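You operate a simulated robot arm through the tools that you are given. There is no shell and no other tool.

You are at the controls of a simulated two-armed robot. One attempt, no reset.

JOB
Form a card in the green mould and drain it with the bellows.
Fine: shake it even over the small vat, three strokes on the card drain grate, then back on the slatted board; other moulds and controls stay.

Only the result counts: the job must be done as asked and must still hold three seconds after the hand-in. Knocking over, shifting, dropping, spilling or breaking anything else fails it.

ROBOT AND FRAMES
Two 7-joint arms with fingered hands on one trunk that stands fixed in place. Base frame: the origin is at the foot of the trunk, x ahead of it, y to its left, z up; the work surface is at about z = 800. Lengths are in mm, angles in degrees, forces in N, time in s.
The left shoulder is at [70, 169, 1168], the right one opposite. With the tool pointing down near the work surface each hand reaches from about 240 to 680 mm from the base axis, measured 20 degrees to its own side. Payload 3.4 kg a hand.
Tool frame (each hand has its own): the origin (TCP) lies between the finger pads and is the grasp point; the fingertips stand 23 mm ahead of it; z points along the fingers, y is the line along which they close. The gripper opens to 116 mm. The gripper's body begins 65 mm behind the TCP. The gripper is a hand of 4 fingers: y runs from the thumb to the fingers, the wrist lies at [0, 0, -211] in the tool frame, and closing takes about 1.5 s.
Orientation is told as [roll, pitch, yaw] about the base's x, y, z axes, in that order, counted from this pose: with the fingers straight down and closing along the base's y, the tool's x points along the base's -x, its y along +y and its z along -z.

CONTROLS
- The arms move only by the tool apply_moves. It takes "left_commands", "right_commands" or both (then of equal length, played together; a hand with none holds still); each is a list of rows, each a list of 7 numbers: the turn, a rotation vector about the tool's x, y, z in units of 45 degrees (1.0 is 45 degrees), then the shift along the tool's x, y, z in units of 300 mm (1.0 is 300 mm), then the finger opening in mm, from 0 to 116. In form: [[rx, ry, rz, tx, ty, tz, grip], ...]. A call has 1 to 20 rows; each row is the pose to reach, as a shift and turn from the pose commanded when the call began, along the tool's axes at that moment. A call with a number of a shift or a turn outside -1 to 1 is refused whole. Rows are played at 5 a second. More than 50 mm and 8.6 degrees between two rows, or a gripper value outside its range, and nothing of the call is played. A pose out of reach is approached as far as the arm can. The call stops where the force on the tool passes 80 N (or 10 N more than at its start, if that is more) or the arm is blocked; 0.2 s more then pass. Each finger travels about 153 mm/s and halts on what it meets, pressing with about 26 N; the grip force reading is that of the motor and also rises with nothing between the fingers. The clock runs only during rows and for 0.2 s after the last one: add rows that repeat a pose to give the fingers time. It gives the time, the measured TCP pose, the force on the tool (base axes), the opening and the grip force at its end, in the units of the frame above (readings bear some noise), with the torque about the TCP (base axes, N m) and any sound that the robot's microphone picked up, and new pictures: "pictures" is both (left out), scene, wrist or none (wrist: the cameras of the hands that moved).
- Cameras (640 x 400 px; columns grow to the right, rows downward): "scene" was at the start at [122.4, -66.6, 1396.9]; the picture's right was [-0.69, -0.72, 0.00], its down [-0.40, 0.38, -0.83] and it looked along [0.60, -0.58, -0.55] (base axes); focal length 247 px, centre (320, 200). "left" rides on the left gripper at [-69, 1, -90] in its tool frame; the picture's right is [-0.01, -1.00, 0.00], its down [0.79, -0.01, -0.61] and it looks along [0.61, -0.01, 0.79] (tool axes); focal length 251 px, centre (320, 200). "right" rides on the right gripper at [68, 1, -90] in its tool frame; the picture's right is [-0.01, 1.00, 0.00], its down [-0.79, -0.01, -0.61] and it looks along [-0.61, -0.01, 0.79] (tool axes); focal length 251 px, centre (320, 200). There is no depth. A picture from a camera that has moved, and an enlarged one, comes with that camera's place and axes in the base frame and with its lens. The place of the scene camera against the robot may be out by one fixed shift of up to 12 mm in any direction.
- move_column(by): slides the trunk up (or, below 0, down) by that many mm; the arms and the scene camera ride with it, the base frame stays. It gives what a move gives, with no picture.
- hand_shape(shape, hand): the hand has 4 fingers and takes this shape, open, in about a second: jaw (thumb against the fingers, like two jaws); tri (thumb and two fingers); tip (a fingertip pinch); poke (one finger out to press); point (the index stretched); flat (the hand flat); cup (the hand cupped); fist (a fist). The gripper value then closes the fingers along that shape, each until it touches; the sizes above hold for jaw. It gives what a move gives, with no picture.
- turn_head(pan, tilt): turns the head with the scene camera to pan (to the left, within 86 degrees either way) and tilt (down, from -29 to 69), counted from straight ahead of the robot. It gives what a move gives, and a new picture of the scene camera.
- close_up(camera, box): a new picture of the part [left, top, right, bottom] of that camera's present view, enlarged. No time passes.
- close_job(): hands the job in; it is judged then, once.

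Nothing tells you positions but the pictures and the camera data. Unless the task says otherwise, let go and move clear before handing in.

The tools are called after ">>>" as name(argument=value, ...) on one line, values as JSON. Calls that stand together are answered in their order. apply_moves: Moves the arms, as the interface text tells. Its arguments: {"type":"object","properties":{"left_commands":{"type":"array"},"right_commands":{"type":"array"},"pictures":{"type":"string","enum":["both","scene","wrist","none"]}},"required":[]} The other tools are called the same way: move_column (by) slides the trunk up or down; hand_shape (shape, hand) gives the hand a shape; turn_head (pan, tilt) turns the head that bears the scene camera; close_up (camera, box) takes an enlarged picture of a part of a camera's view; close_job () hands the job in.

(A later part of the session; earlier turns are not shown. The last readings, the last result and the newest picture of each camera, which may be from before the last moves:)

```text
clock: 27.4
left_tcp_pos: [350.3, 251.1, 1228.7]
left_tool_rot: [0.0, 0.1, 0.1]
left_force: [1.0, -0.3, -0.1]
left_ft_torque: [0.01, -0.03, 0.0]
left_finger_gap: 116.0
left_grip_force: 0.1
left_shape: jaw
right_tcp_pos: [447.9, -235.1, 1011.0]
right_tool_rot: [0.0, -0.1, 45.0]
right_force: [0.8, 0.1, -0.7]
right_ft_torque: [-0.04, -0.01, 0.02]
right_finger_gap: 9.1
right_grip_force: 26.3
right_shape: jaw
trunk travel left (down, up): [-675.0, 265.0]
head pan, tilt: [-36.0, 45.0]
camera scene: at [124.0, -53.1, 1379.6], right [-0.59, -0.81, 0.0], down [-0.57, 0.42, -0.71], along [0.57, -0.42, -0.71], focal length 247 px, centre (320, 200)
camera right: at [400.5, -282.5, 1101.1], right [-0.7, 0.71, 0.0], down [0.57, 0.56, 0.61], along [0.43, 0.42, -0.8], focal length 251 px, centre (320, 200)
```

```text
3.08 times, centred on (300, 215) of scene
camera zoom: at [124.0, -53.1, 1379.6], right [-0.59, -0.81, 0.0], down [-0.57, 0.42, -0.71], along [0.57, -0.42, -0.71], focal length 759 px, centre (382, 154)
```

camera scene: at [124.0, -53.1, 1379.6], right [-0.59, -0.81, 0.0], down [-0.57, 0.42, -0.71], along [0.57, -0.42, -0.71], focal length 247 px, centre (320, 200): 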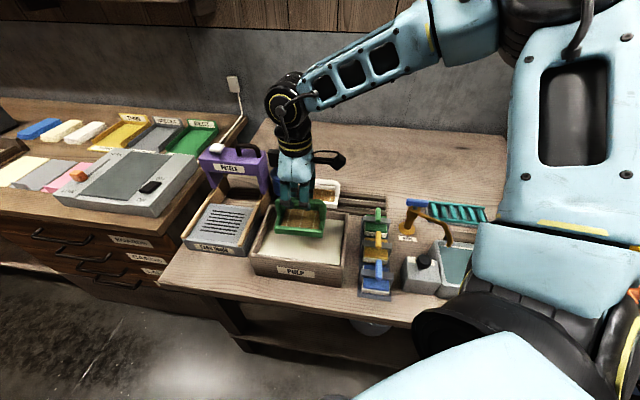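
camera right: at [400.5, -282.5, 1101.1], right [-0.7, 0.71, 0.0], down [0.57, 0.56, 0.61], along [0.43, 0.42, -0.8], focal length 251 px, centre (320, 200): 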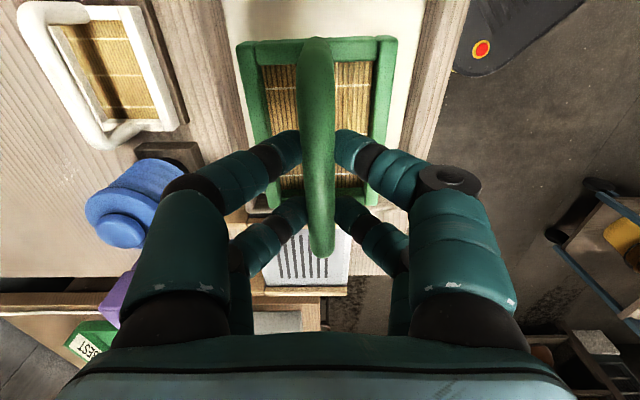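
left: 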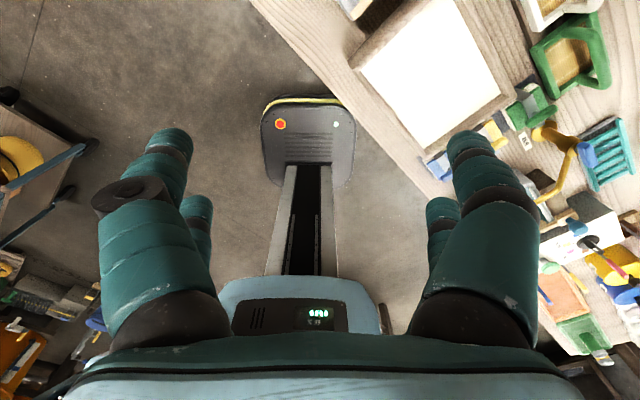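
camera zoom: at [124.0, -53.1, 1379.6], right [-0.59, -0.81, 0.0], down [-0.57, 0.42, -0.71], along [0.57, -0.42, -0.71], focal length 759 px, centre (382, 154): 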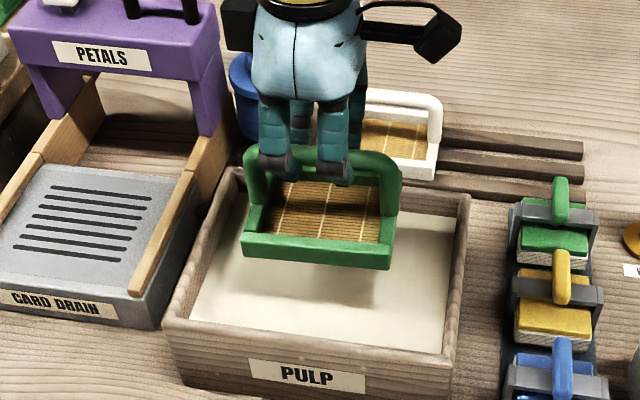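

The mould is level and centred above the pulp. I'll lower it so its frame goes under the pulp surface while the fingers stay dry.

>>> apply_moves(right_commands=[[0, 0, 0, 0, 0, 0.07, 0], [0, 0, 0, 0, 0, 0.14, 0], [0, 0, 0, 0, 0, 0.2, 0], [0, 0, 0, 0, 0, 0.25, 0], [0, 0, 0, 0, 0, 0.28, 0], [0, 0, 0, 0, 0, 0.31, 0], [0, 0, 0, 0, 0, 0.33, 0], [0, 0, 0, 0, 0, 0.33, 0], [0, 0, 0, 0, 0, 0.33, 0]], pictures="both")

>>> close_up(camera="scene", box=[240, 150, 360, 280])

```text
clock: 29.4
left_tcp_pos: [350.1, 249.8, 1227.3]
left_tool_rot: [0.0, 0.1, -0.1]
left_force: [-0.5, -0.3, -0.5]
left_ft_torque: [0.0, 0.01, -0.03]
left_finger_gap: 115.9
left_grip_force: 0.0
left_shape: jaw
right_tcp_pos: [449.6, -236.1, 912.1]
right_tool_rot: [0.0, 0.1, 45.0]
right_force: [0.1, -0.4, -0.7]
right_ft_torque: [-0.01, 0.01, -0.03]
right_finger_gap: 9.3
right_grip_force: 26.0
right_shape: jaw
trunk travel left (down, up): [-675.0, 265.0]
head pan, tilt: [-36.0, 45.0]
camera scene: at [123.9, -53.0, 1379.6], right [-0.59, -0.81, 0.0], down [-0.57, 0.42, -0.71], along [0.57, -0.42, -0.71], focal length 247 px, centre (320, 200)
camera right: at [402.1, -283.1, 1002.1], right [-0.7, 0.71, 0.0], down [0.57, 0.56, 0.61], along [0.43, 0.42, -0.79], focal length 251 px, centre (320, 200)
```

scene: 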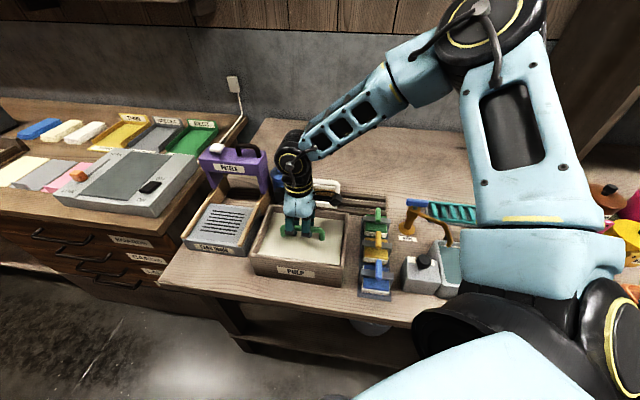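
right: 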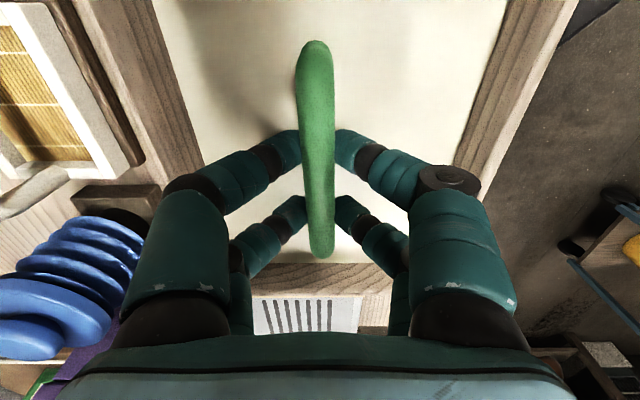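

```text
3.08 times, centred on (300, 215) of scene
camera zoom: at [123.9, -53.0, 1379.6], right [-0.59, -0.81, 0.0], down [-0.57, 0.42, -0.71], along [0.57, -0.42, -0.71], focal length 759 px, centre (382, 154)
```

zoom: 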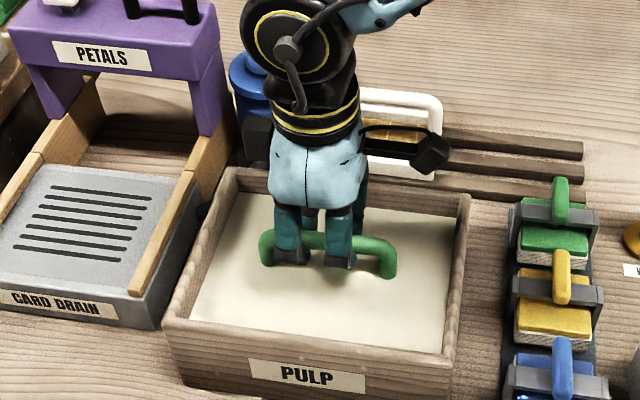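

The frame is under the pulp with only the handle showing. I'll lift it slowly and level, and hold it just above the vat.

>>> apply_moves(right_commands=[[0, 0, 0, 0, 0, -0.02, 0], [0, 0, 0, 0, 0, -0.05, 0], [0, 0, 0, 0, 0, -0.08, 0], [0, 0, 0, 0, 0, -0.11, 0], [0, 0, 0, 0, 0, -0.14, 0], [0, 0, 0, 0, 0, -0.17, 0], [0, 0, 0, 0, 0, -0.2, 0], [0, 0, 0, 0, 0, -0.225, 0], [0, 0, 0, 0, 0, -0.24, 0], [0, 0, 0, 0, 0, -0.25, 0], [0, 0, 0, 0, 0, -0.25, 0]], pictures="both")

>>> close_up(camera="scene", box=[260, 170, 350, 260])

>>> close_up(camera="right", box=[220, 20, 420, 220])

```text
clock: 31.8
left_tcp_pos: [351.5, 251.9, 1228.4]
left_tool_rot: [0.0, 0.1, 0.0]
left_force: [-0.3, -0.2, -0.1]
left_ft_torque: [-0.01, -0.04, 0.0]
left_finger_gap: 116.1
left_grip_force: 0.1
left_shape: jaw
right_tcp_pos: [448.6, -235.7, 986.6]
right_tool_rot: [0.0, 0.0, 44.9]
right_force: [0.7, -0.3, -1.6]
right_ft_torque: [-0.01, 0.02, -0.02]
right_finger_gap: 9.0
right_grip_force: 26.2
right_shape: jaw
trunk travel left (down, up): [-675.0, 265.0]
head pan, tilt: [-36.0, 45.0]
camera scene: at [123.9, -53.1, 1379.6], right [-0.59, -0.81, 0.0], down [-0.57, 0.42, -0.71], along [0.57, -0.42, -0.71], focal length 247 px, centre (320, 200)
camera right: at [401.7, -282.6, 1076.7], right [-0.7, 0.71, 0.0], down [0.57, 0.56, 0.61], along [0.43, 0.42, -0.79], focal length 251 px, centre (320, 200)
```

scene: 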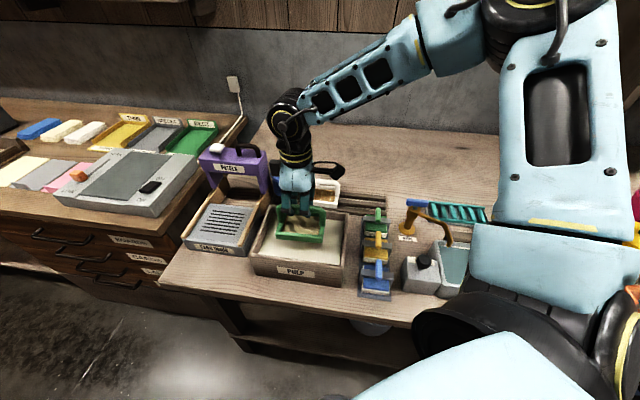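
right: 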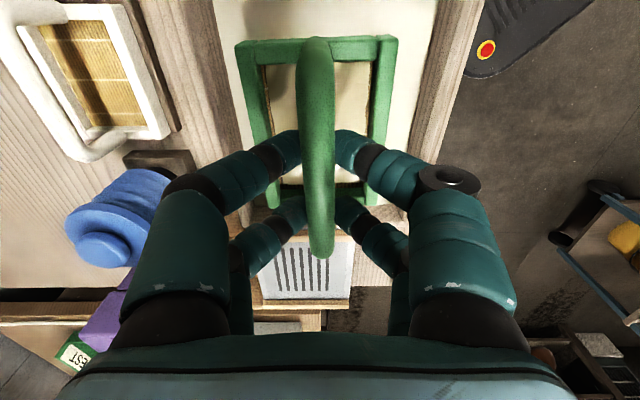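

```text
4.44 times, centred on (305, 215) of scene
camera zoom: at [123.9, -53.1, 1379.6], right [-0.59, -0.81, 0.0], down [-0.57, 0.42, -0.71], along [0.57, -0.42, -0.71], focal length 1096 px, centre (387, 133)
```

zoom: 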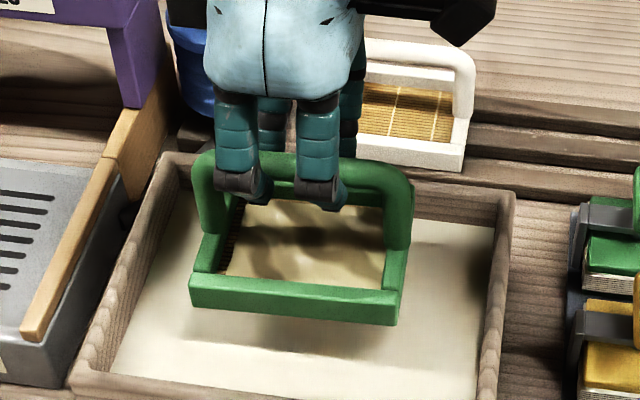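

```text
2.00 times, centred on (320, 120) of right
camera zoom: at [401.7, -282.6, 1076.7], right [-0.7, 0.71, 0.0], down [0.57, 0.56, 0.61], along [0.43, 0.42, -0.79], focal length 503 px, centre (320, 360)
```

zoom: 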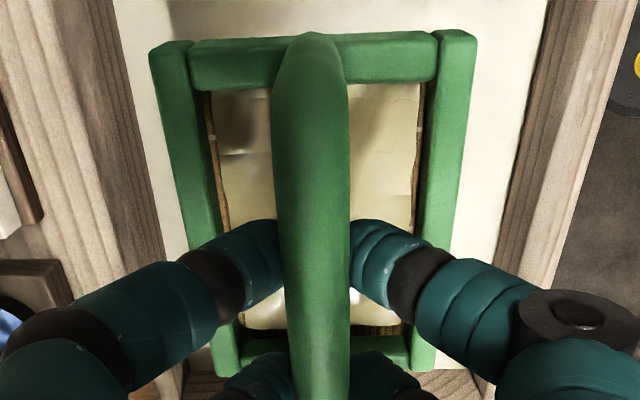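

A lumpy layer of pulp is on the mesh. Now I'll shake it side to side and front to back, level, over the vat.

>>> apply_moves(right_commands=[[0, 0, 0, 0.05, 0, 0, 0], [0, 0, 0, -0.05, 0, 0, 0], [0, 0, 0, 0.05, 0, 0, 0], [0, 0, 0, -0.05, 0, 0, 0], [0, 0, 0, 0.05, 0, 0, 0], [0, 0, 0, -0.05, 0, 0, 0], [0, 0, 0, 0, 0, 0, 0], [0, 0, 0, 0, 0.05, 0, 0], [0, 0, 0, 0, -0.05, 0, 0], [0, 0, 0, 0, 0.05, 0, 0], [0, 0, 0, 0, -0.05, 0, 0], [0, 0, 0, 0, 0.05, 0, 0], [0, 0, 0, 0, -0.05, 0, 0], [0, 0, 0, 0, 0, 0, 0], [0, 0, 0, 0, 0, 0, 0]], pictures="wrist")

>>> close_up(camera="scene", box=[260, 170, 350, 260])

>>> close_up(camera="right", box=[220, 20, 420, 220])

```text
clock: 35.0
left_tcp_pos: [349.4, 251.9, 1227.6]
left_tool_rot: [0.0, 0.0, 0.0]
left_force: [-0.1, 0.6, -0.5]
left_ft_torque: [-0.02, 0.01, 0.0]
left_finger_gap: 115.9
left_grip_force: 0.0
left_shape: jaw
right_tcp_pos: [449.4, -235.2, 986.9]
right_tool_rot: [0.0, 0.0, 45.1]
right_force: [-0.1, 0.0, -1.1]
right_ft_torque: [0.01, 0.04, 0.03]
right_finger_gap: 9.0
right_grip_force: 25.9
right_shape: jaw
trunk travel left (down, up): [-675.0, 265.0]
head pan, tilt: [-36.0, 45.0]
camera right: at [401.6, -282.3, 1077.0], right [-0.7, 0.71, 0.0], down [0.57, 0.56, 0.61], along [0.43, 0.42, -0.79], focal length 251 px, centre (320, 200)
```

right: 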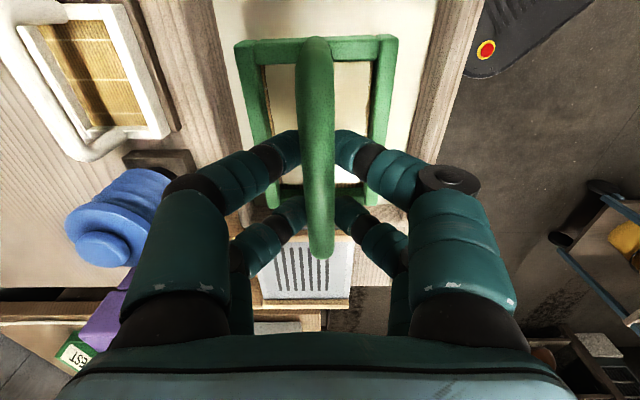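

```text
4.44 times, centred on (305, 215) of scene
camera zoom: at [123.4, -52.7, 1379.6], right [-0.59, -0.81, 0.0], down [-0.57, 0.42, -0.71], along [0.57, -0.42, -0.71], focal length 1096 px, centre (387, 133)
```

zoom: 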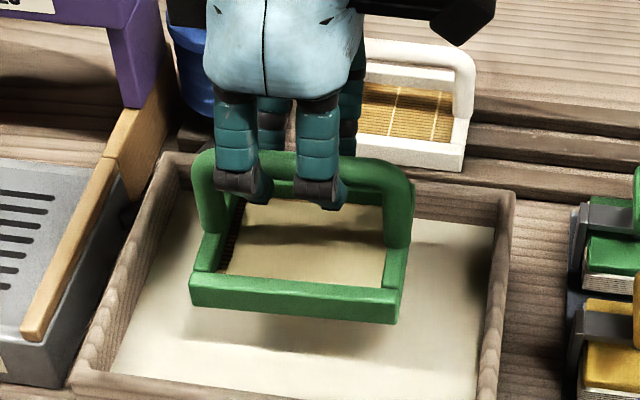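

```text
2.00 times, centred on (320, 120) of right
camera zoom: at [401.6, -282.3, 1077.0], right [-0.7, 0.71, 0.0], down [0.57, 0.56, 0.61], along [0.43, 0.42, -0.79], focal length 503 px, centre (320, 360)
```

zoom: 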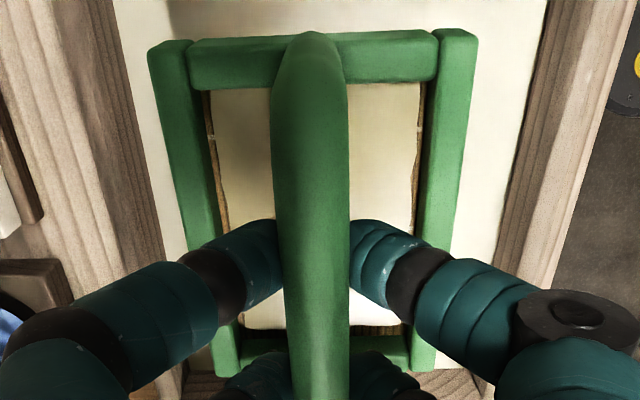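

The layer looks smooth now. I'll zoom in tighter to make sure no lumps remain.

>>> close_up(camera="scene", box=[285, 205, 320, 235])

>>> close_up(camera="right", box=[265, 50, 375, 150])

```text
13.33 times, centred on (302, 220) of scene
camera zoom: at [123.4, -52.7, 1379.6], right [-0.59, -0.81, 0.0], down [-0.57, 0.42, -0.71], along [0.57, -0.42, -0.71], focal length 3288 px, centre (553, -67)
```

zoom: 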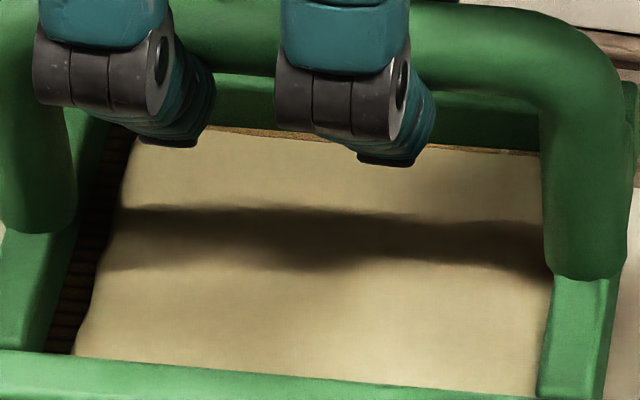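

```text
4.00 times, centred on (320, 100) of right
camera zoom: at [401.6, -282.3, 1077.0], right [-0.7, 0.71, 0.0], down [0.57, 0.56, 0.61], along [0.43, 0.42, -0.79], focal length 1006 px, centre (320, 600)
```

zoom: 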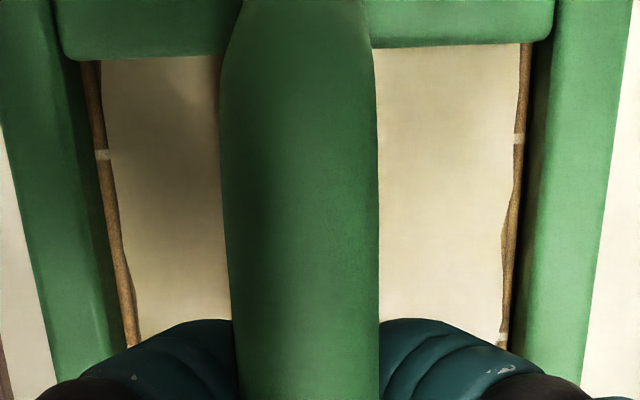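

The sheet looks even, with only a handle shadow across it. I'll add a few more gentle shakes for certainty and wait for the drips to stop.

>>> apply_moves(right_commands=[[0, 0, 0, 0.04, 0, 0, 0], [0, 0, 0, -0.04, 0, 0, 0], [0, 0, 0, 0.04, 0, 0, 0], [0, 0, 0, -0.04, 0, 0, 0], [0, 0, 0, 0, 0, 0, 0], [0, 0, 0, 0, 0.04, 0, 0], [0, 0, 0, 0, -0.04, 0, 0], [0, 0, 0, 0, 0.04, 0, 0], [0, 0, 0, 0, -0.04, 0, 0], [0, 0, 0, 0, 0, 0, 0], [0, 0, 0, 0, 0, 0, 0], [0, 0, 0, 0, 0, 0, 0], [0, 0, 0, 0, 0, 0, 0], [0, 0, 0, 0, 0, 0, 0], [0, 0, 0, 0, 0, 0, 0], [0, 0, 0, 0, 0, 0, 0], [0, 0, 0, 0, 0, 0, 0], [0, 0, 0, 0, 0, 0, 0]], pictures="none")

>>> close_up(camera="scene", box=[260, 170, 350, 260])

>>> close_up(camera="right", box=[265, 50, 375, 150])

```text
clock: 38.8
left_tcp_pos: [349.9, 250.3, 1228.2]
left_tool_rot: [0.1, 0.0, 0.0]
left_force: [-1.1, 0.8, -0.6]
left_ft_torque: [-0.04, 0.0, -0.01]
left_finger_gap: 115.8
left_grip_force: 0.1
left_shape: jaw
right_tcp_pos: [450.3, -235.7, 986.2]
right_tool_rot: [0.0, 0.1, 45.0]
right_force: [0.0, 0.1, -0.7]
right_ft_torque: [-0.01, 0.01, 0.01]
right_finger_gap: 9.2
right_grip_force: 26.0
right_shape: jaw
trunk travel left (down, up): [-675.0, 265.0]
head pan, tilt: [-36.0, 45.0]
```

```text
4.44 times, centred on (305, 215) of scene
camera zoom: at [123.9, -53.1, 1379.6], right [-0.59, -0.81, 0.0], down [-0.57, 0.42, -0.71], along [0.57, -0.42, -0.71], focal length 1096 px, centre (387, 133)
```

zoom: 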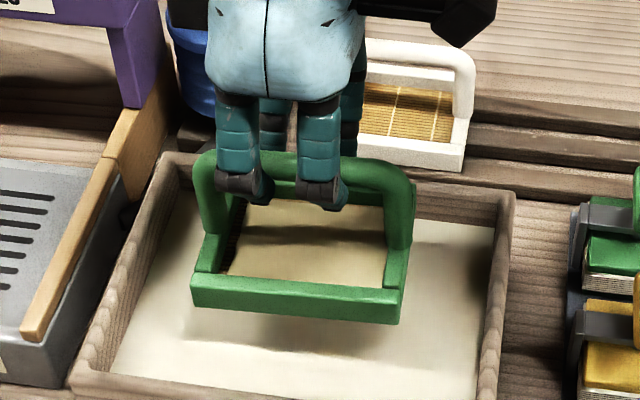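

```text
4.00 times, centred on (320, 100) of right
camera zoom: at [401.9, -283.2, 1075.5], right [-0.7, 0.71, 0.0], down [0.57, 0.56, 0.61], along [0.43, 0.42, -0.79], focal length 1006 px, centre (320, 600)
```

zoom: 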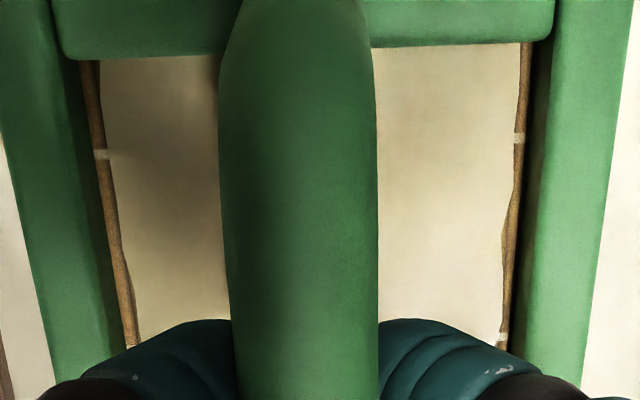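

The sheet is even and dripping has stopped. I'll raise it over the vat rim and carry it level to above the drain grate.

>>> apply_moves(right_commands=[[0, 0, 0, 0, 0, -0.04, 0], [0, 0, 0, 0, 0, -0.08, 0], [0, 0, 0, -0.02, -0.003, -0.09, 0], [0, 0, 0, -0.07, -0.01, -0.09, 0], [0, 0, 0, -0.14, -0.02, -0.09, 0], [0, 0, 0, -0.22, -0.03, -0.09, 0], [0, 0, 0, -0.31, -0.041, -0.09, 0], [0, 0, 0, -0.4, -0.053, -0.09, 0], [0, 0, 0, -0.49, -0.065, -0.09, 0], [0, 0, 0, -0.58, -0.077, -0.09, 0], [0, 0, 0, -0.66, -0.088, -0.09, 0], [0, 0, 0, -0.72, -0.096, -0.09, 0], [0, 0, 0, -0.755, -0.101, -0.09, 0], [0, 0, 0, -0.769, -0.103, -0.09, 0], [0, 0, 0, -0.769, -0.103, -0.09, 0]], pictures="both")

>>> close_up(camera="scene", box=[160, 140, 290, 260])

```text
clock: 42.0
left_tcp_pos: [349.6, 251.1, 1227.3]
left_tool_rot: [0.1, 0.0, 0.0]
left_force: [-0.4, -0.6, 0.3]
left_ft_torque: [0.01, 0.01, 0.03]
left_finger_gap: 116.0
left_grip_force: 0.1
left_shape: jaw
right_tcp_pos: [535.4, -173.9, 1023.4]
right_tool_rot: [0.0, -0.1, 45.1]
right_force: [-0.3, 0.1, -1.8]
right_ft_torque: [-0.01, -0.03, 0.03]
right_finger_gap: 9.0
right_grip_force: 26.0
right_shape: jaw
right hand out of reach, approached as far as the arm can: row 8, 9, 10, 11, 12, 13, 14, 15
trunk travel left (down, up): [-675.0, 265.0]
head pan, tilt: [-36.0, 45.0]
camera scene: at [123.8, -53.0, 1379.6], right [-0.59, -0.81, 0.0], down [-0.57, 0.42, -0.71], along [0.57, -0.42, -0.71], focal length 247 px, centre (320, 200)
camera right: at [487.1, -221.0, 1113.4], right [-0.7, 0.71, 0.0], down [0.57, 0.56, 0.61], along [0.43, 0.43, -0.79], focal length 251 px, centre (320, 200)
```

scene: 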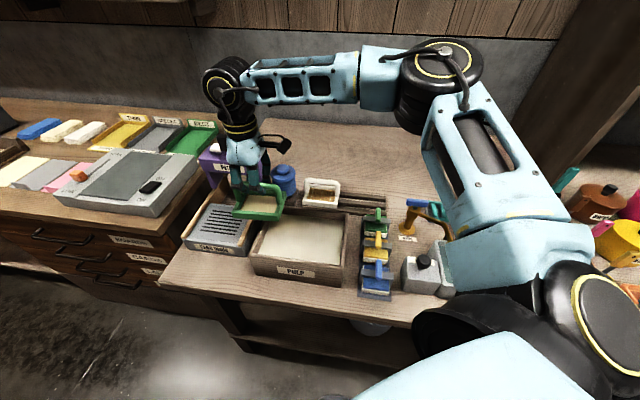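
right: 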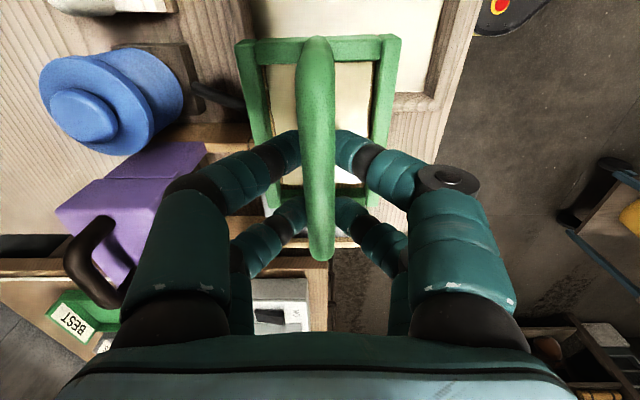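

```text
3.33 times, centred on (225, 200) of scene
camera zoom: at [123.8, -53.0, 1379.6], right [-0.59, -0.81, 0.0], down [-0.57, 0.42, -0.71], along [0.57, -0.42, -0.71], focal length 822 px, centre (637, 200)
```

zoom: 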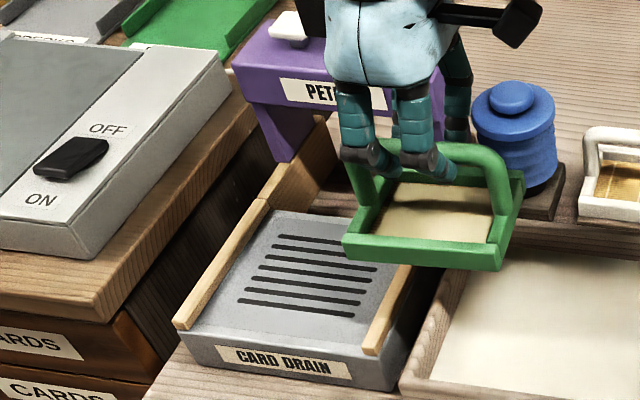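

The arm stalled at (535,-174,1023): the pose is out of reach at this height, though the mould is still level. I'll check what the commanded pose is now with a null row before raising the trunk.

>>> apply_moves(right_commands=[[0, 0, 0, 0, 0, 0, 0]], pictures="none")

```text
clock: 42.4
left_tcp_pos: [349.1, 251.0, 1227.1]
left_tool_rot: [0.0, 0.1, 0.0]
left_force: [0.4, 0.7, 0.6]
left_ft_torque: [0.01, 0.0, 0.02]
left_finger_gap: 116.0
left_grip_force: 0.1
left_shape: jaw
right_tcp_pos: [536.4, -173.8, 1023.7]
right_tool_rot: [-0.1, -0.1, 45.0]
right_force: [0.4, 0.3, -0.6]
right_ft_torque: [0.0, -0.01, -0.05]
right_finger_gap: 9.1
right_grip_force: 26.0
right_shape: jaw
trunk travel left (down, up): [-675.0, 265.0]
head pan, tilt: [-36.0, 45.0]
```

The commanded pose matches where the hand really is. I'll raise the trunk 120 mm so the arm reaches down and out more easily.

>>> move_column(by=120)

```text
clock: 43.9
left_tcp_pos: [349.3, 252.3, 1347.1]
left_tool_rot: [0.0, 0.1, 0.0]
left_force: [-0.3, -0.4, -0.2]
left_ft_torque: [0.02, -0.01, -0.08]
left_finger_gap: 115.8
left_grip_force: 0.1
left_shape: jaw
right_tcp_pos: [534.8, -174.1, 1143.0]
right_tool_rot: [0.0, -0.1, 45.1]
right_force: [-0.2, -0.2, 0.3]
right_ft_torque: [0.02, -0.04, 0.02]
right_finger_gap: 8.9
right_grip_force: 25.9
right_shape: jaw
trunk travel left (down, up): [-795.0, 145.0]
head pan, tilt: [-36.0, 45.0]
```

>>> apply_moves(right_commands=[[0, 0, 0, 0, 0, 0.06, 0], [0, 0, 0, 0, 0, 0.15, 0], [0, 0, 0, 0, 0, 0.25, 0], [0, 0, 0, 0, 0, 0.34, 0], [0, 0, 0, 0, 0, 0.4, 0], [0, 0, 0, 0, 0, 0.425, 0], [0, 0, 0, -0.03, -0.003, 0.425, 0], [0, 0, 0, -0.08, -0.009, 0.425, 0], [0, 0, 0, -0.15, -0.017, 0.425, 0], [0, 0, 0, -0.22, -0.025, 0.425, 0], [0, 0, 0, -0.29, -0.032, 0.425, 0], [0, 0, 0, -0.35, -0.039, 0.425, 0], [0, 0, 0, -0.4, -0.044, 0.425, 0], [0, 0, 0, -0.4207, -0.046, 0.425, 0], [0, 0, 0, -0.4207, -0.046, 0.425, 0]], pictures="both")

>>> close_up(camera="scene", box=[160, 160, 290, 280])

```text
clock: 47.1
left_tcp_pos: [350.4, 250.9, 1347.5]
left_tool_rot: [0.0, 0.1, 0.0]
left_force: [0.8, -1.1, 0.6]
left_ft_torque: [0.0, -0.01, 0.0]
left_finger_gap: 116.0
left_grip_force: 0.1
left_shape: jaw
right_tcp_pos: [523.0, -183.3, 1064.6]
right_tool_rot: [0.0, -0.1, 45.0]
right_force: [-0.4, -0.2, -0.1]
right_ft_torque: [-0.01, -0.01, -0.01]
right_finger_gap: 8.8
right_grip_force: 25.9
right_shape: jaw
right hand out of reach, approached as far as the arm can: row 2, 3, 4, 5, 6, 7, 8, 9, 10, 11, 12, 13, 14, 15
trunk travel left (down, up): [-795.0, 145.0]
head pan, tilt: [-36.0, 45.0]
camera scene: at [123.9, -53.0, 1499.6], right [-0.59, -0.81, 0.0], down [-0.57, 0.42, -0.71], along [0.57, -0.42, -0.71], focal length 247 px, centre (320, 200)
camera right: at [476.1, -230.9, 1155.0], right [-0.7, 0.71, 0.0], down [0.57, 0.56, 0.61], along [0.43, 0.43, -0.79], focal length 251 px, centre (320, 200)
```

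scene: 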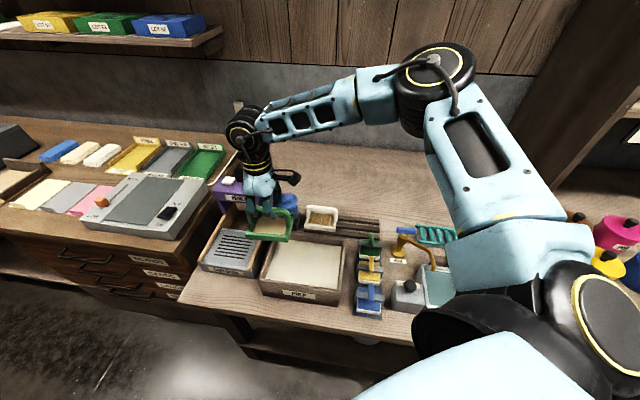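
right: 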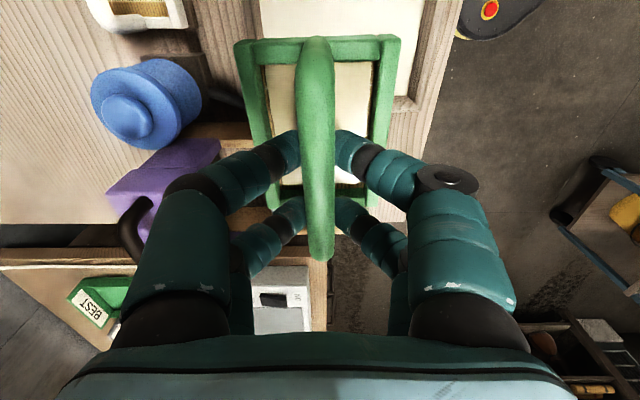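

```text
3.33 times, centred on (225, 220) of scene
camera zoom: at [123.9, -53.0, 1499.6], right [-0.59, -0.81, 0.0], down [-0.57, 0.42, -0.71], along [0.57, -0.42, -0.71], focal length 822 px, centre (637, 133)
```

zoom: 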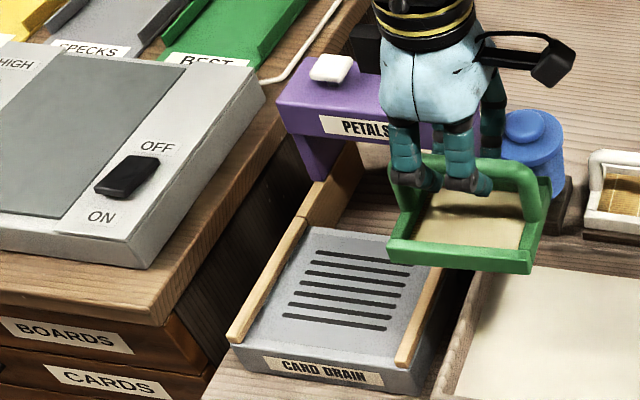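

Raising made it no better, so the limit is a wrist/elbow joint rather than arm length. I'll lower the trunk halfway back (mould stays above the rim), then try a different hand yaw to see if the reach opens up.

>>> move_column(by=-50)

>>> apply_moves(right_commands=[[0, 0, 0.1, 0, 0, 0, 0], [0, 0, 0.25, 0, 0, 0, 0], [0, 0, 0.4, 0, 0, 0, 0], [0, 0, 0.5, 0, 0, 0, 0], [0, 0, 0.55, 0, 0, 0, 0], [0, 0, 0.55, 0, 0, 0, 0]], pictures="scene")

```text
clock: 48.0
left_tcp_pos: [350.8, 250.4, 1297.9]
left_tool_rot: [0.0, -0.1, 0.0]
left_force: [0.7, 0.2, 0.1]
left_ft_torque: [0.02, 0.02, -0.01]
left_finger_gap: 115.7
left_grip_force: 0.1
left_shape: jaw
right_tcp_pos: [523.9, -183.3, 1016.3]
right_tool_rot: [0.1, -0.1, 45.0]
right_force: [0.3, 0.1, -0.2]
right_ft_torque: [0.01, 0.01, 0.02]
right_finger_gap: 9.0
right_grip_force: 25.3
right_shape: jaw
trunk travel left (down, up): [-745.0, 195.0]
head pan, tilt: [-36.0, 45.0]
```

```text
clock: 49.4
left_tcp_pos: [350.5, 251.2, 1297.8]
left_tool_rot: [-0.1, 0.0, 0.0]
left_force: [0.3, 0.3, 0.7]
left_ft_torque: [0.01, -0.01, -0.03]
left_finger_gap: 116.1
left_grip_force: 0.0
left_shape: jaw
right_tcp_pos: [522.9, -183.4, 1015.6]
right_tool_rot: [-0.1, -0.2, 20.2]
right_force: [-0.2, -0.8, -0.4]
right_ft_torque: [-0.02, -0.02, -0.03]
right_finger_gap: 9.1
right_grip_force: 26.4
right_shape: jaw
trunk travel left (down, up): [-745.0, 195.0]
head pan, tilt: [-36.0, 45.0]
camera scene: at [124.0, -53.0, 1449.6], right [-0.59, -0.81, 0.0], down [-0.57, 0.42, -0.71], along [0.57, -0.42, -0.71], focal length 247 px, centre (320, 200)
```

scene: 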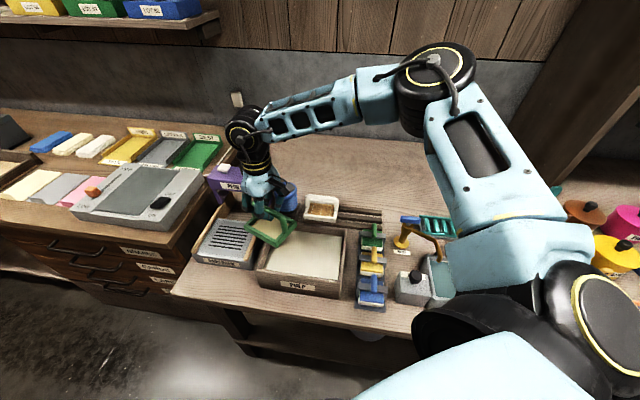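

>>> apply_moves(right_commands=[[0, 0, 0, -0.04, 0.013, 0, 0], [0, 0, 0, -0.12, 0.04, 0, 0], [0, 0, 0, -0.2, 0.067, 0, 0], [0, 0, 0, -0.28, 0.094, 0, 0], [0, 0, 0, -0.36, 0.121, 0, 0], [0, 0, 0, -0.42, 0.142, 0, 0], [0, 0, 0, -0.451, 0.152, 0, 0], [0, 0, 0, -0.451, 0.152, 0, 0]], pictures="scene")

```text
clock: 51.2
left_tcp_pos: [348.8, 250.8, 1297.3]
left_tool_rot: [0.0, 0.0, 0.0]
left_force: [-0.5, 0.3, -0.6]
left_ft_torque: [-0.04, -0.03, -0.03]
left_finger_gap: 115.9
left_grip_force: 0.1
left_shape: jaw
right_tcp_pos: [528.4, -179.3, 1037.0]
right_tool_rot: [0.1, -0.3, 20.3]
right_force: [0.1, 0.0, -1.3]
right_ft_torque: [-0.01, -0.01, 0.0]
right_finger_gap: 8.8
right_grip_force: 25.5
right_shape: jaw
right hand out of reach, approached as far as the arm can: row 1, 2, 3, 4, 5, 6, 7, 8
trunk travel left (down, up): [-745.0, 195.0]
head pan, tilt: [-36.0, 45.0]
camera scene: at [123.9, -53.0, 1449.6], right [-0.59, -0.81, 0.0], down [-0.57, 0.42, -0.71], along [0.57, -0.42, -0.71], focal length 247 px, centre (320, 200)
```

scene: 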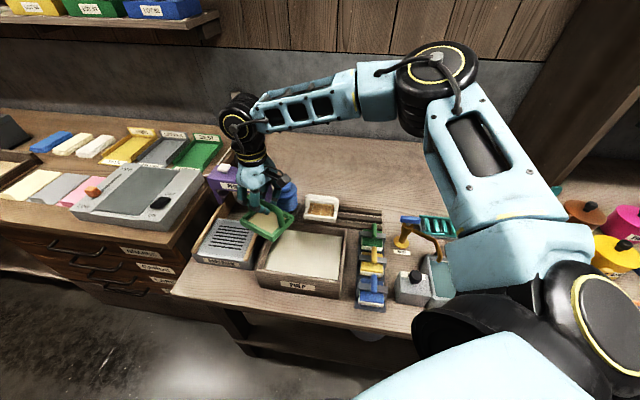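

Yaw isn't the limit, so I'll back the mould up and out to the right, rise well above the dispenser, and probe reaching out along the arm's better direction before swinging left.

>>> apply_moves(right_commands=[[0, 0, 0, 0, 0, -0.08, 0], [0, 0, 0, 0, -0.05, -0.2, 0], [0, 0, 0, 0, -0.12, -0.3, 0], [0, 0, 0, 0, -0.22, -0.31, 0], [0, 0, 0, 0, -0.3, -0.31, 0], [0, 0, 0, -0.06, -0.29, -0.31, 0], [0, 0, 0, -0.12, -0.275, -0.31, 0], [0, 0, 0, -0.162, -0.257, -0.31, 0], [0, 0, 0, -0.162, -0.257, -0.31, 0]], pictures="scene")

```text
clock: 53.2
left_tcp_pos: [349.9, 250.9, 1297.5]
left_tool_rot: [0.0, 0.0, -0.1]
left_force: [-0.8, -0.3, 0.2]
left_ft_torque: [0.01, -0.02, 0.03]
left_finger_gap: 116.0
left_grip_force: 0.0
left_shape: jaw
right_tcp_pos: [578.4, -245.7, 1130.9]
right_tool_rot: [0.1, -0.2, 20.3]
right_force: [1.3, 0.0, -0.9]
right_ft_torque: [-0.01, -0.01, -0.02]
right_finger_gap: 8.9
right_grip_force: 26.2
right_shape: jaw
right hand out of reach, approached as far as the arm can: row 7, 8, 9
trunk travel left (down, up): [-745.0, 195.0]
head pan, tilt: [-36.0, 45.0]
camera scene: at [124.5, -52.8, 1449.5], right [-0.59, -0.81, 0.0], down [-0.57, 0.42, -0.71], along [0.57, -0.42, -0.71], focal length 247 px, centre (320, 200)
```

scene: 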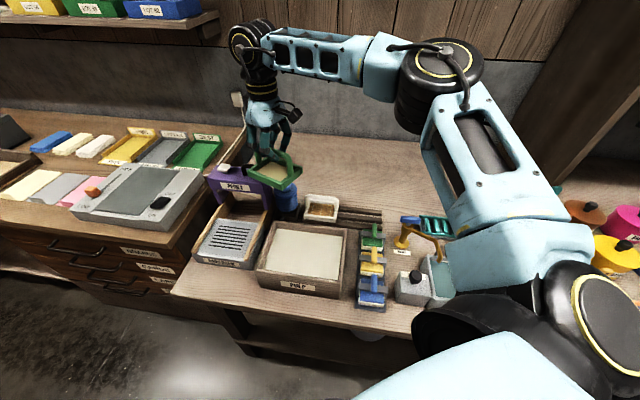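

The elbow sits at the same spot in every stall, so the upper arm has hit an inward limit. The idle left arm is a mirror image, so I'll use it in free air to test whether the mirrored extended pose is reachable at all.

>>> apply_moves(left_commands=[[0, 0, 0, -0.08, 0, 0.08, 116], [0, 0, 0, -0.19, -0.01, 0.17, 116], [0, 0, 0, -0.3, -0.02, 0.26, 116], [0, 0, 0, -0.41, -0.03, 0.35, 116], [0, 0, 0, -0.52, -0.04, 0.44, 116], [0, 0, 0, -0.63, -0.05, 0.53, 116], [0, 0, 0, -0.74, -0.06, 0.6, 116], [0, 0, 0, -0.85, -0.06, 0.64, 116], [0, 0, 0, -0.963, -0.06, 0.66, 116], [0, 0, 0, -0.963, -0.06, 0.66, 116]], pictures="scene")

```text
clock: 55.4
left_tcp_pos: [640.0, 232.4, 1098.9]
left_tool_rot: [0.0, -0.1, -0.1]
left_force: [-0.1, 0.3, -0.1]
left_ft_torque: [-0.01, -0.06, -0.01]
left_finger_gap: 115.9
left_grip_force: 0.0
left_shape: jaw
right_tcp_pos: [577.8, -244.5, 1133.0]
right_tool_rot: [-0.1, -0.2, 20.2]
right_force: [0.6, 0.3, -1.4]
right_ft_torque: [-0.03, 0.01, -0.01]
right_finger_gap: 8.8
right_grip_force: 25.6
right_shape: jaw
trunk travel left (down, up): [-745.0, 195.0]
head pan, tilt: [-36.0, 45.0]
camera scene: at [123.4, -52.5, 1449.6], right [-0.59, -0.81, 0.0], down [-0.57, 0.42, -0.71], along [0.57, -0.42, -0.71], focal length 247 px, centre (320, 200)
```

scene: 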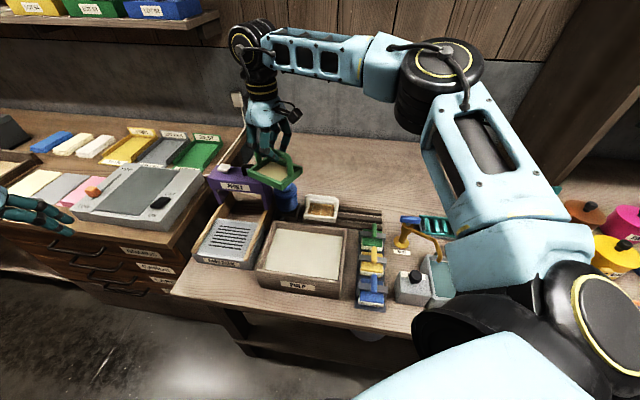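

The left arm reached the mirrored far point with no trouble, so a better elbow posture exists. I'll test swinging it inward to the mirror of the grate, with the same yaw turn.

>>> apply_moves(left_commands=[[0, 0, 0, 0, -0.1, 0, 116], [0, 0, 0, 0, -0.22, 0, 116], [0, 0, 0, 0, -0.34, 0, 116], [0, 0, 0, 0, -0.44, 0, 116], [0, 0, 0.15, 0, -0.46, 0, 116], [0, 0, 0.33, 0, -0.46, 0, 116], [0, 0, 0.5, 0, -0.46, 0, 116], [0, 0, 0.67, 0, -0.46, 0, 116], [0, 0, 0.83, 0, -0.46, 0, 116], [0, 0, 1.0, 0, -0.46, 0, 116], [0, 0, 1.0, 0, -0.46, 0, 116]], pictures="scene")

```text
clock: 57.8
left_tcp_pos: [631.3, 105.1, 1097.2]
left_tool_rot: [0.0, 0.0, -44.9]
left_force: [-1.1, 0.0, -0.8]
left_ft_torque: [-0.02, -0.02, -0.02]
left_finger_gap: 116.2
left_grip_force: 0.1
left_shape: jaw
left hand out of reach, approached as far as the arm can: row 3, 4, 5, 6, 7, 8, 9, 10, 11
right_tcp_pos: [578.2, -245.4, 1131.0]
right_tool_rot: [0.0, -0.2, 20.2]
right_force: [0.4, -0.4, -1.5]
right_ft_torque: [0.01, -0.05, 0.02]
right_finger_gap: 8.5
right_grip_force: 25.9
right_shape: jaw
trunk travel left (down, up): [-745.0, 195.0]
head pan, tilt: [-36.0, 45.0]
camera scene: at [124.1, -52.6, 1449.6], right [-0.59, -0.81, 0.0], down [-0.57, 0.42, -0.71], along [0.57, -0.42, -0.71], focal length 247 px, centre (320, 200)
```

scene: 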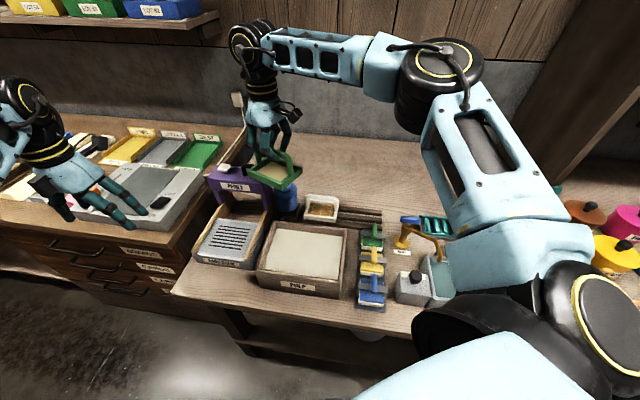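

A feasible posture clearly exists for the mirrored grate. I'll look at how the left arm's elbow is placed compared to the right one.

>>> turn_head(pan=25, tilt=20)

>>> turn_head(pan=-25, tilt=20)

```text
clock: 59.1
left_tcp_pos: [631.6, 104.4, 1098.4]
left_tool_rot: [0.0, -0.1, -45.1]
left_force: [0.2, 1.0, 0.5]
left_ft_torque: [0.0, 0.01, 0.01]
left_finger_gap: 116.0
left_grip_force: 0.1
left_shape: jaw
right_tcp_pos: [579.1, -246.1, 1130.9]
right_tool_rot: [0.1, -0.1, 20.2]
right_force: [0.4, 0.4, -1.2]
right_ft_torque: [-0.04, 0.04, 0.01]
right_finger_gap: 8.8
right_grip_force: 25.7
right_shape: jaw
trunk travel left (down, up): [-745.0, 195.0]
head pan, tilt: [25.0, 20.0]
camera scene: at [142.8, 34.0, 1488.2], right [0.42, -0.91, 0.0], down [-0.31, -0.14, -0.94], along [0.85, 0.4, -0.34], focal length 247 px, centre (320, 200)
```

scene: 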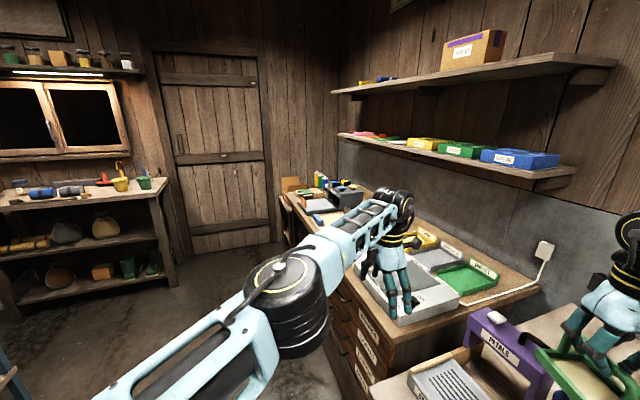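

```text
clock: 60.3
left_tcp_pos: [631.6, 104.0, 1098.1]
left_tool_rot: [0.1, 0.0, -45.0]
left_force: [-0.1, -0.2, 0.0]
left_ft_torque: [0.01, -0.02, 0.01]
left_finger_gap: 116.0
left_grip_force: 0.0
left_shape: jaw
right_tcp_pos: [579.8, -245.9, 1130.8]
right_tool_rot: [0.0, -0.2, 20.2]
right_force: [2.2, -0.1, -1.6]
right_ft_torque: [-0.01, 0.0, 0.01]
right_finger_gap: 8.6
right_grip_force: 25.8
right_shape: jaw
trunk travel left (down, up): [-745.0, 195.0]
head pan, tilt: [-25.0, 20.0]
camera scene: at [142.7, -44.6, 1488.2], right [-0.42, -0.91, 0.0], down [-0.31, 0.14, -0.94], along [0.85, -0.4, -0.34], focal length 247 px, centre (320, 200)
```

scene: 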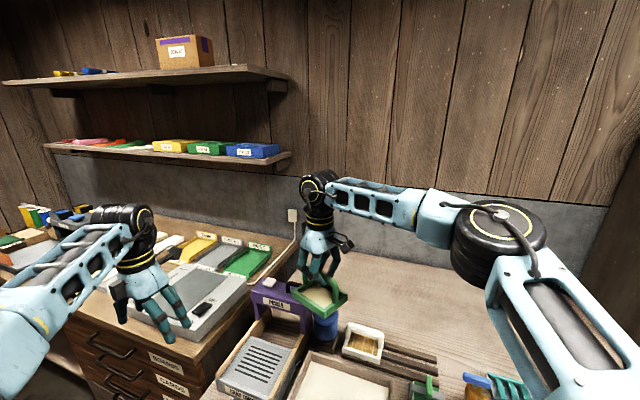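

The left elbow lies lower and more inward; the right one is stuck in an elbow-high posture. I'll pull both arms back, then lead the right hand through a high inward pose (mould kept level) to bring its elbow into the better posture.

>>> apply_moves(left_commands=[[0, 0, -0.1, 0.09, -0.03, -0.05, 116], [0, 0, -0.2, 0.2, -0.06, -0.1, 116], [0, 0, -0.3, 0.31, -0.09, -0.15, 116], [0, 0, -0.4, 0.42, -0.12, -0.2, 116], [0, 0, -0.5, 0.53, -0.16, -0.25, 116], [0, 0, -0.6, 0.64, -0.2, -0.3, 116], [0, 0, -0.7, 0.75, -0.24, -0.35, 116], [0, 0, -0.8, 0.86, -0.27, -0.4, 116], [0, 0, -0.9, 0.95, -0.3, -0.45, 116], [0, 0, -1.0, 0.99, -0.306, -0.5, 116]], right_commands=[[0, 0, 0, 0.02, 0.01, -0.05, 0], [0, 0, 0, 0.07, 0.03, -0.12, 0], [0, 0, 0, 0.13, 0.06, -0.2, 0], [0, 0, 0.05, 0.19, 0.09, -0.26, 0], [0, 0, 0.12, 0.25, 0.12, -0.3, 0], [0, 0, 0.2, 0.3, 0.145, -0.32, 0], [0, 0, 0.28, 0.34, 0.16, -0.32, 0], [0, 0, 0.36, 0.37, 0.17, -0.32, 0], [0, 0, 0.42, 0.393, 0.178, -0.32, 0], [0, 0, 0.444, 0.393, 0.178, -0.32, 0]], pictures="scene")

```text
clock: 62.5
left_tcp_pos: [353.1, 250.1, 1247.7]
left_tool_rot: [0.0, 0.0, 0.0]
left_force: [-0.3, -0.1, 0.0]
left_ft_torque: [0.02, -0.01, -0.04]
left_finger_gap: 116.0
left_grip_force: 0.1
left_shape: jaw
right_tcp_pos: [448.4, -236.1, 1227.1]
right_tool_rot: [0.2, -0.1, 0.3]
right_force: [0.2, 0.1, -1.2]
right_ft_torque: [-0.01, 0.02, -0.09]
right_finger_gap: 8.4
right_grip_force: 26.4
right_shape: jaw
trunk travel left (down, up): [-745.0, 195.0]
head pan, tilt: [-25.0, 20.0]
camera scene: at [142.1, -44.8, 1488.2], right [-0.42, -0.91, 0.0], down [-0.31, 0.14, -0.94], along [0.85, -0.4, -0.34], focal length 247 px, centre (320, 200)
```

scene: 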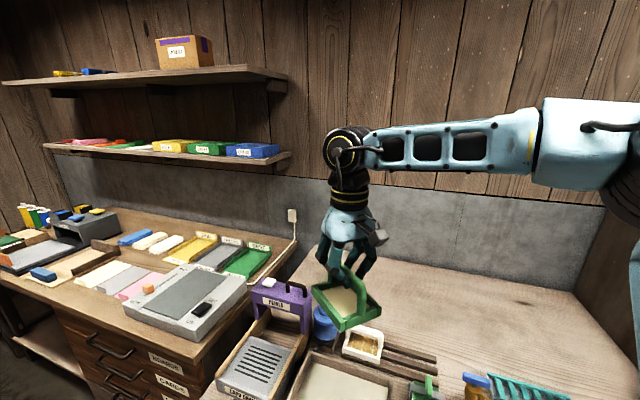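

>>> apply_moves(right_commands=[[0, 0, 0, -0.005, 0.05, 0, 0], [0, 0, 0, -0.01, 0.14, 0, 0], [0, 0, 0, -0.02, 0.25, 0, 0], [0, 0, 0, -0.03, 0.36, 0, 0], [0, 0, 0, -0.04, 0.48, 0, 0], [0, 0, 0, -0.05, 0.6, 0, 0], [0, 0, 0, -0.06, 0.72, 0, 0], [0, 0, 0, -0.07, 0.83, 0, 0], [0, 0, 0, -0.079, 0.91, 0, 0], [0, 0, 0, -0.079, 0.947, 0, 0]], pictures="scene")

```text
clock: 64.7
left_tcp_pos: [355.0, 250.5, 1246.1]
left_tool_rot: [0.0, -0.1, 0.1]
left_force: [0.0, 0.5, 0.0]
left_ft_torque: [0.04, 0.02, 0.03]
left_finger_gap: 115.7
left_grip_force: 0.0
left_shape: jaw
right_tcp_pos: [418.3, -91.5, 1197.7]
right_tool_rot: [0.4, -0.2, 0.2]
right_force: [0.8, 0.1, -1.0]
right_ft_torque: [0.02, 0.03, -0.02]
right_finger_gap: 6.2
right_grip_force: 25.9
right_shape: jaw
right hand out of reach, approached as far as the arm can: row 5, 6, 7, 8, 9, 10
trunk travel left (down, up): [-745.0, 195.0]
head pan, tilt: [-25.0, 20.0]
camera scene: at [143.3, -44.0, 1488.2], right [-0.42, -0.91, 0.0], down [-0.31, 0.14, -0.94], along [0.85, -0.4, -0.34], focal length 247 px, centre (320, 200)
```

scene: 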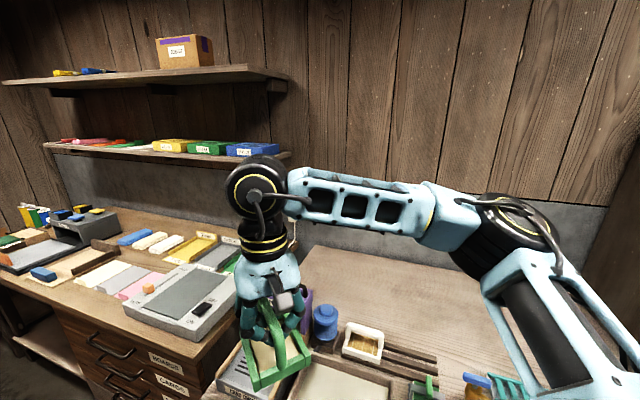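

The grip gap dropped to 6.2 mm, so I'll check how the handle sits in the fingers before going further.

>>> close_up(camera="right", box=[180, 20, 460, 300])

>>> close_up(camera="scene", box=[200, 220, 340, 400])

```text
1.43 times, centred on (320, 160) of right
camera zoom: at [350.4, -90.3, 1287.1], right [0.01, 1.0, 0.0], down [0.79, -0.01, 0.61], along [0.61, 0.0, -0.79], focal length 359 px, centre (320, 257)
```

zoom: 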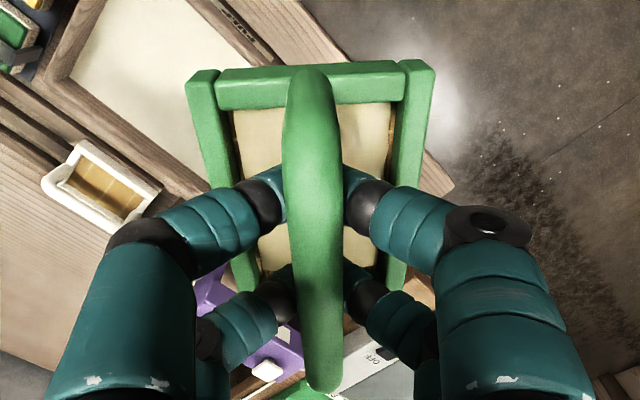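

```text
2.22 times, centred on (270, 310) of scene
camera zoom: at [143.3, -44.0, 1488.2], right [-0.42, -0.91, 0.0], down [-0.31, 0.14, -0.94], along [0.85, -0.4, -0.34], focal length 548 px, centre (431, -44)
```

zoom: 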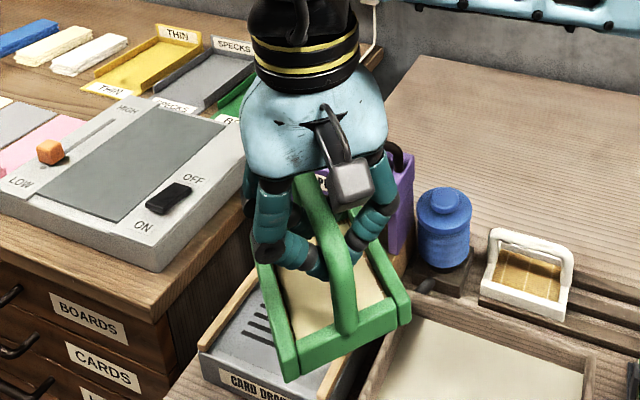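

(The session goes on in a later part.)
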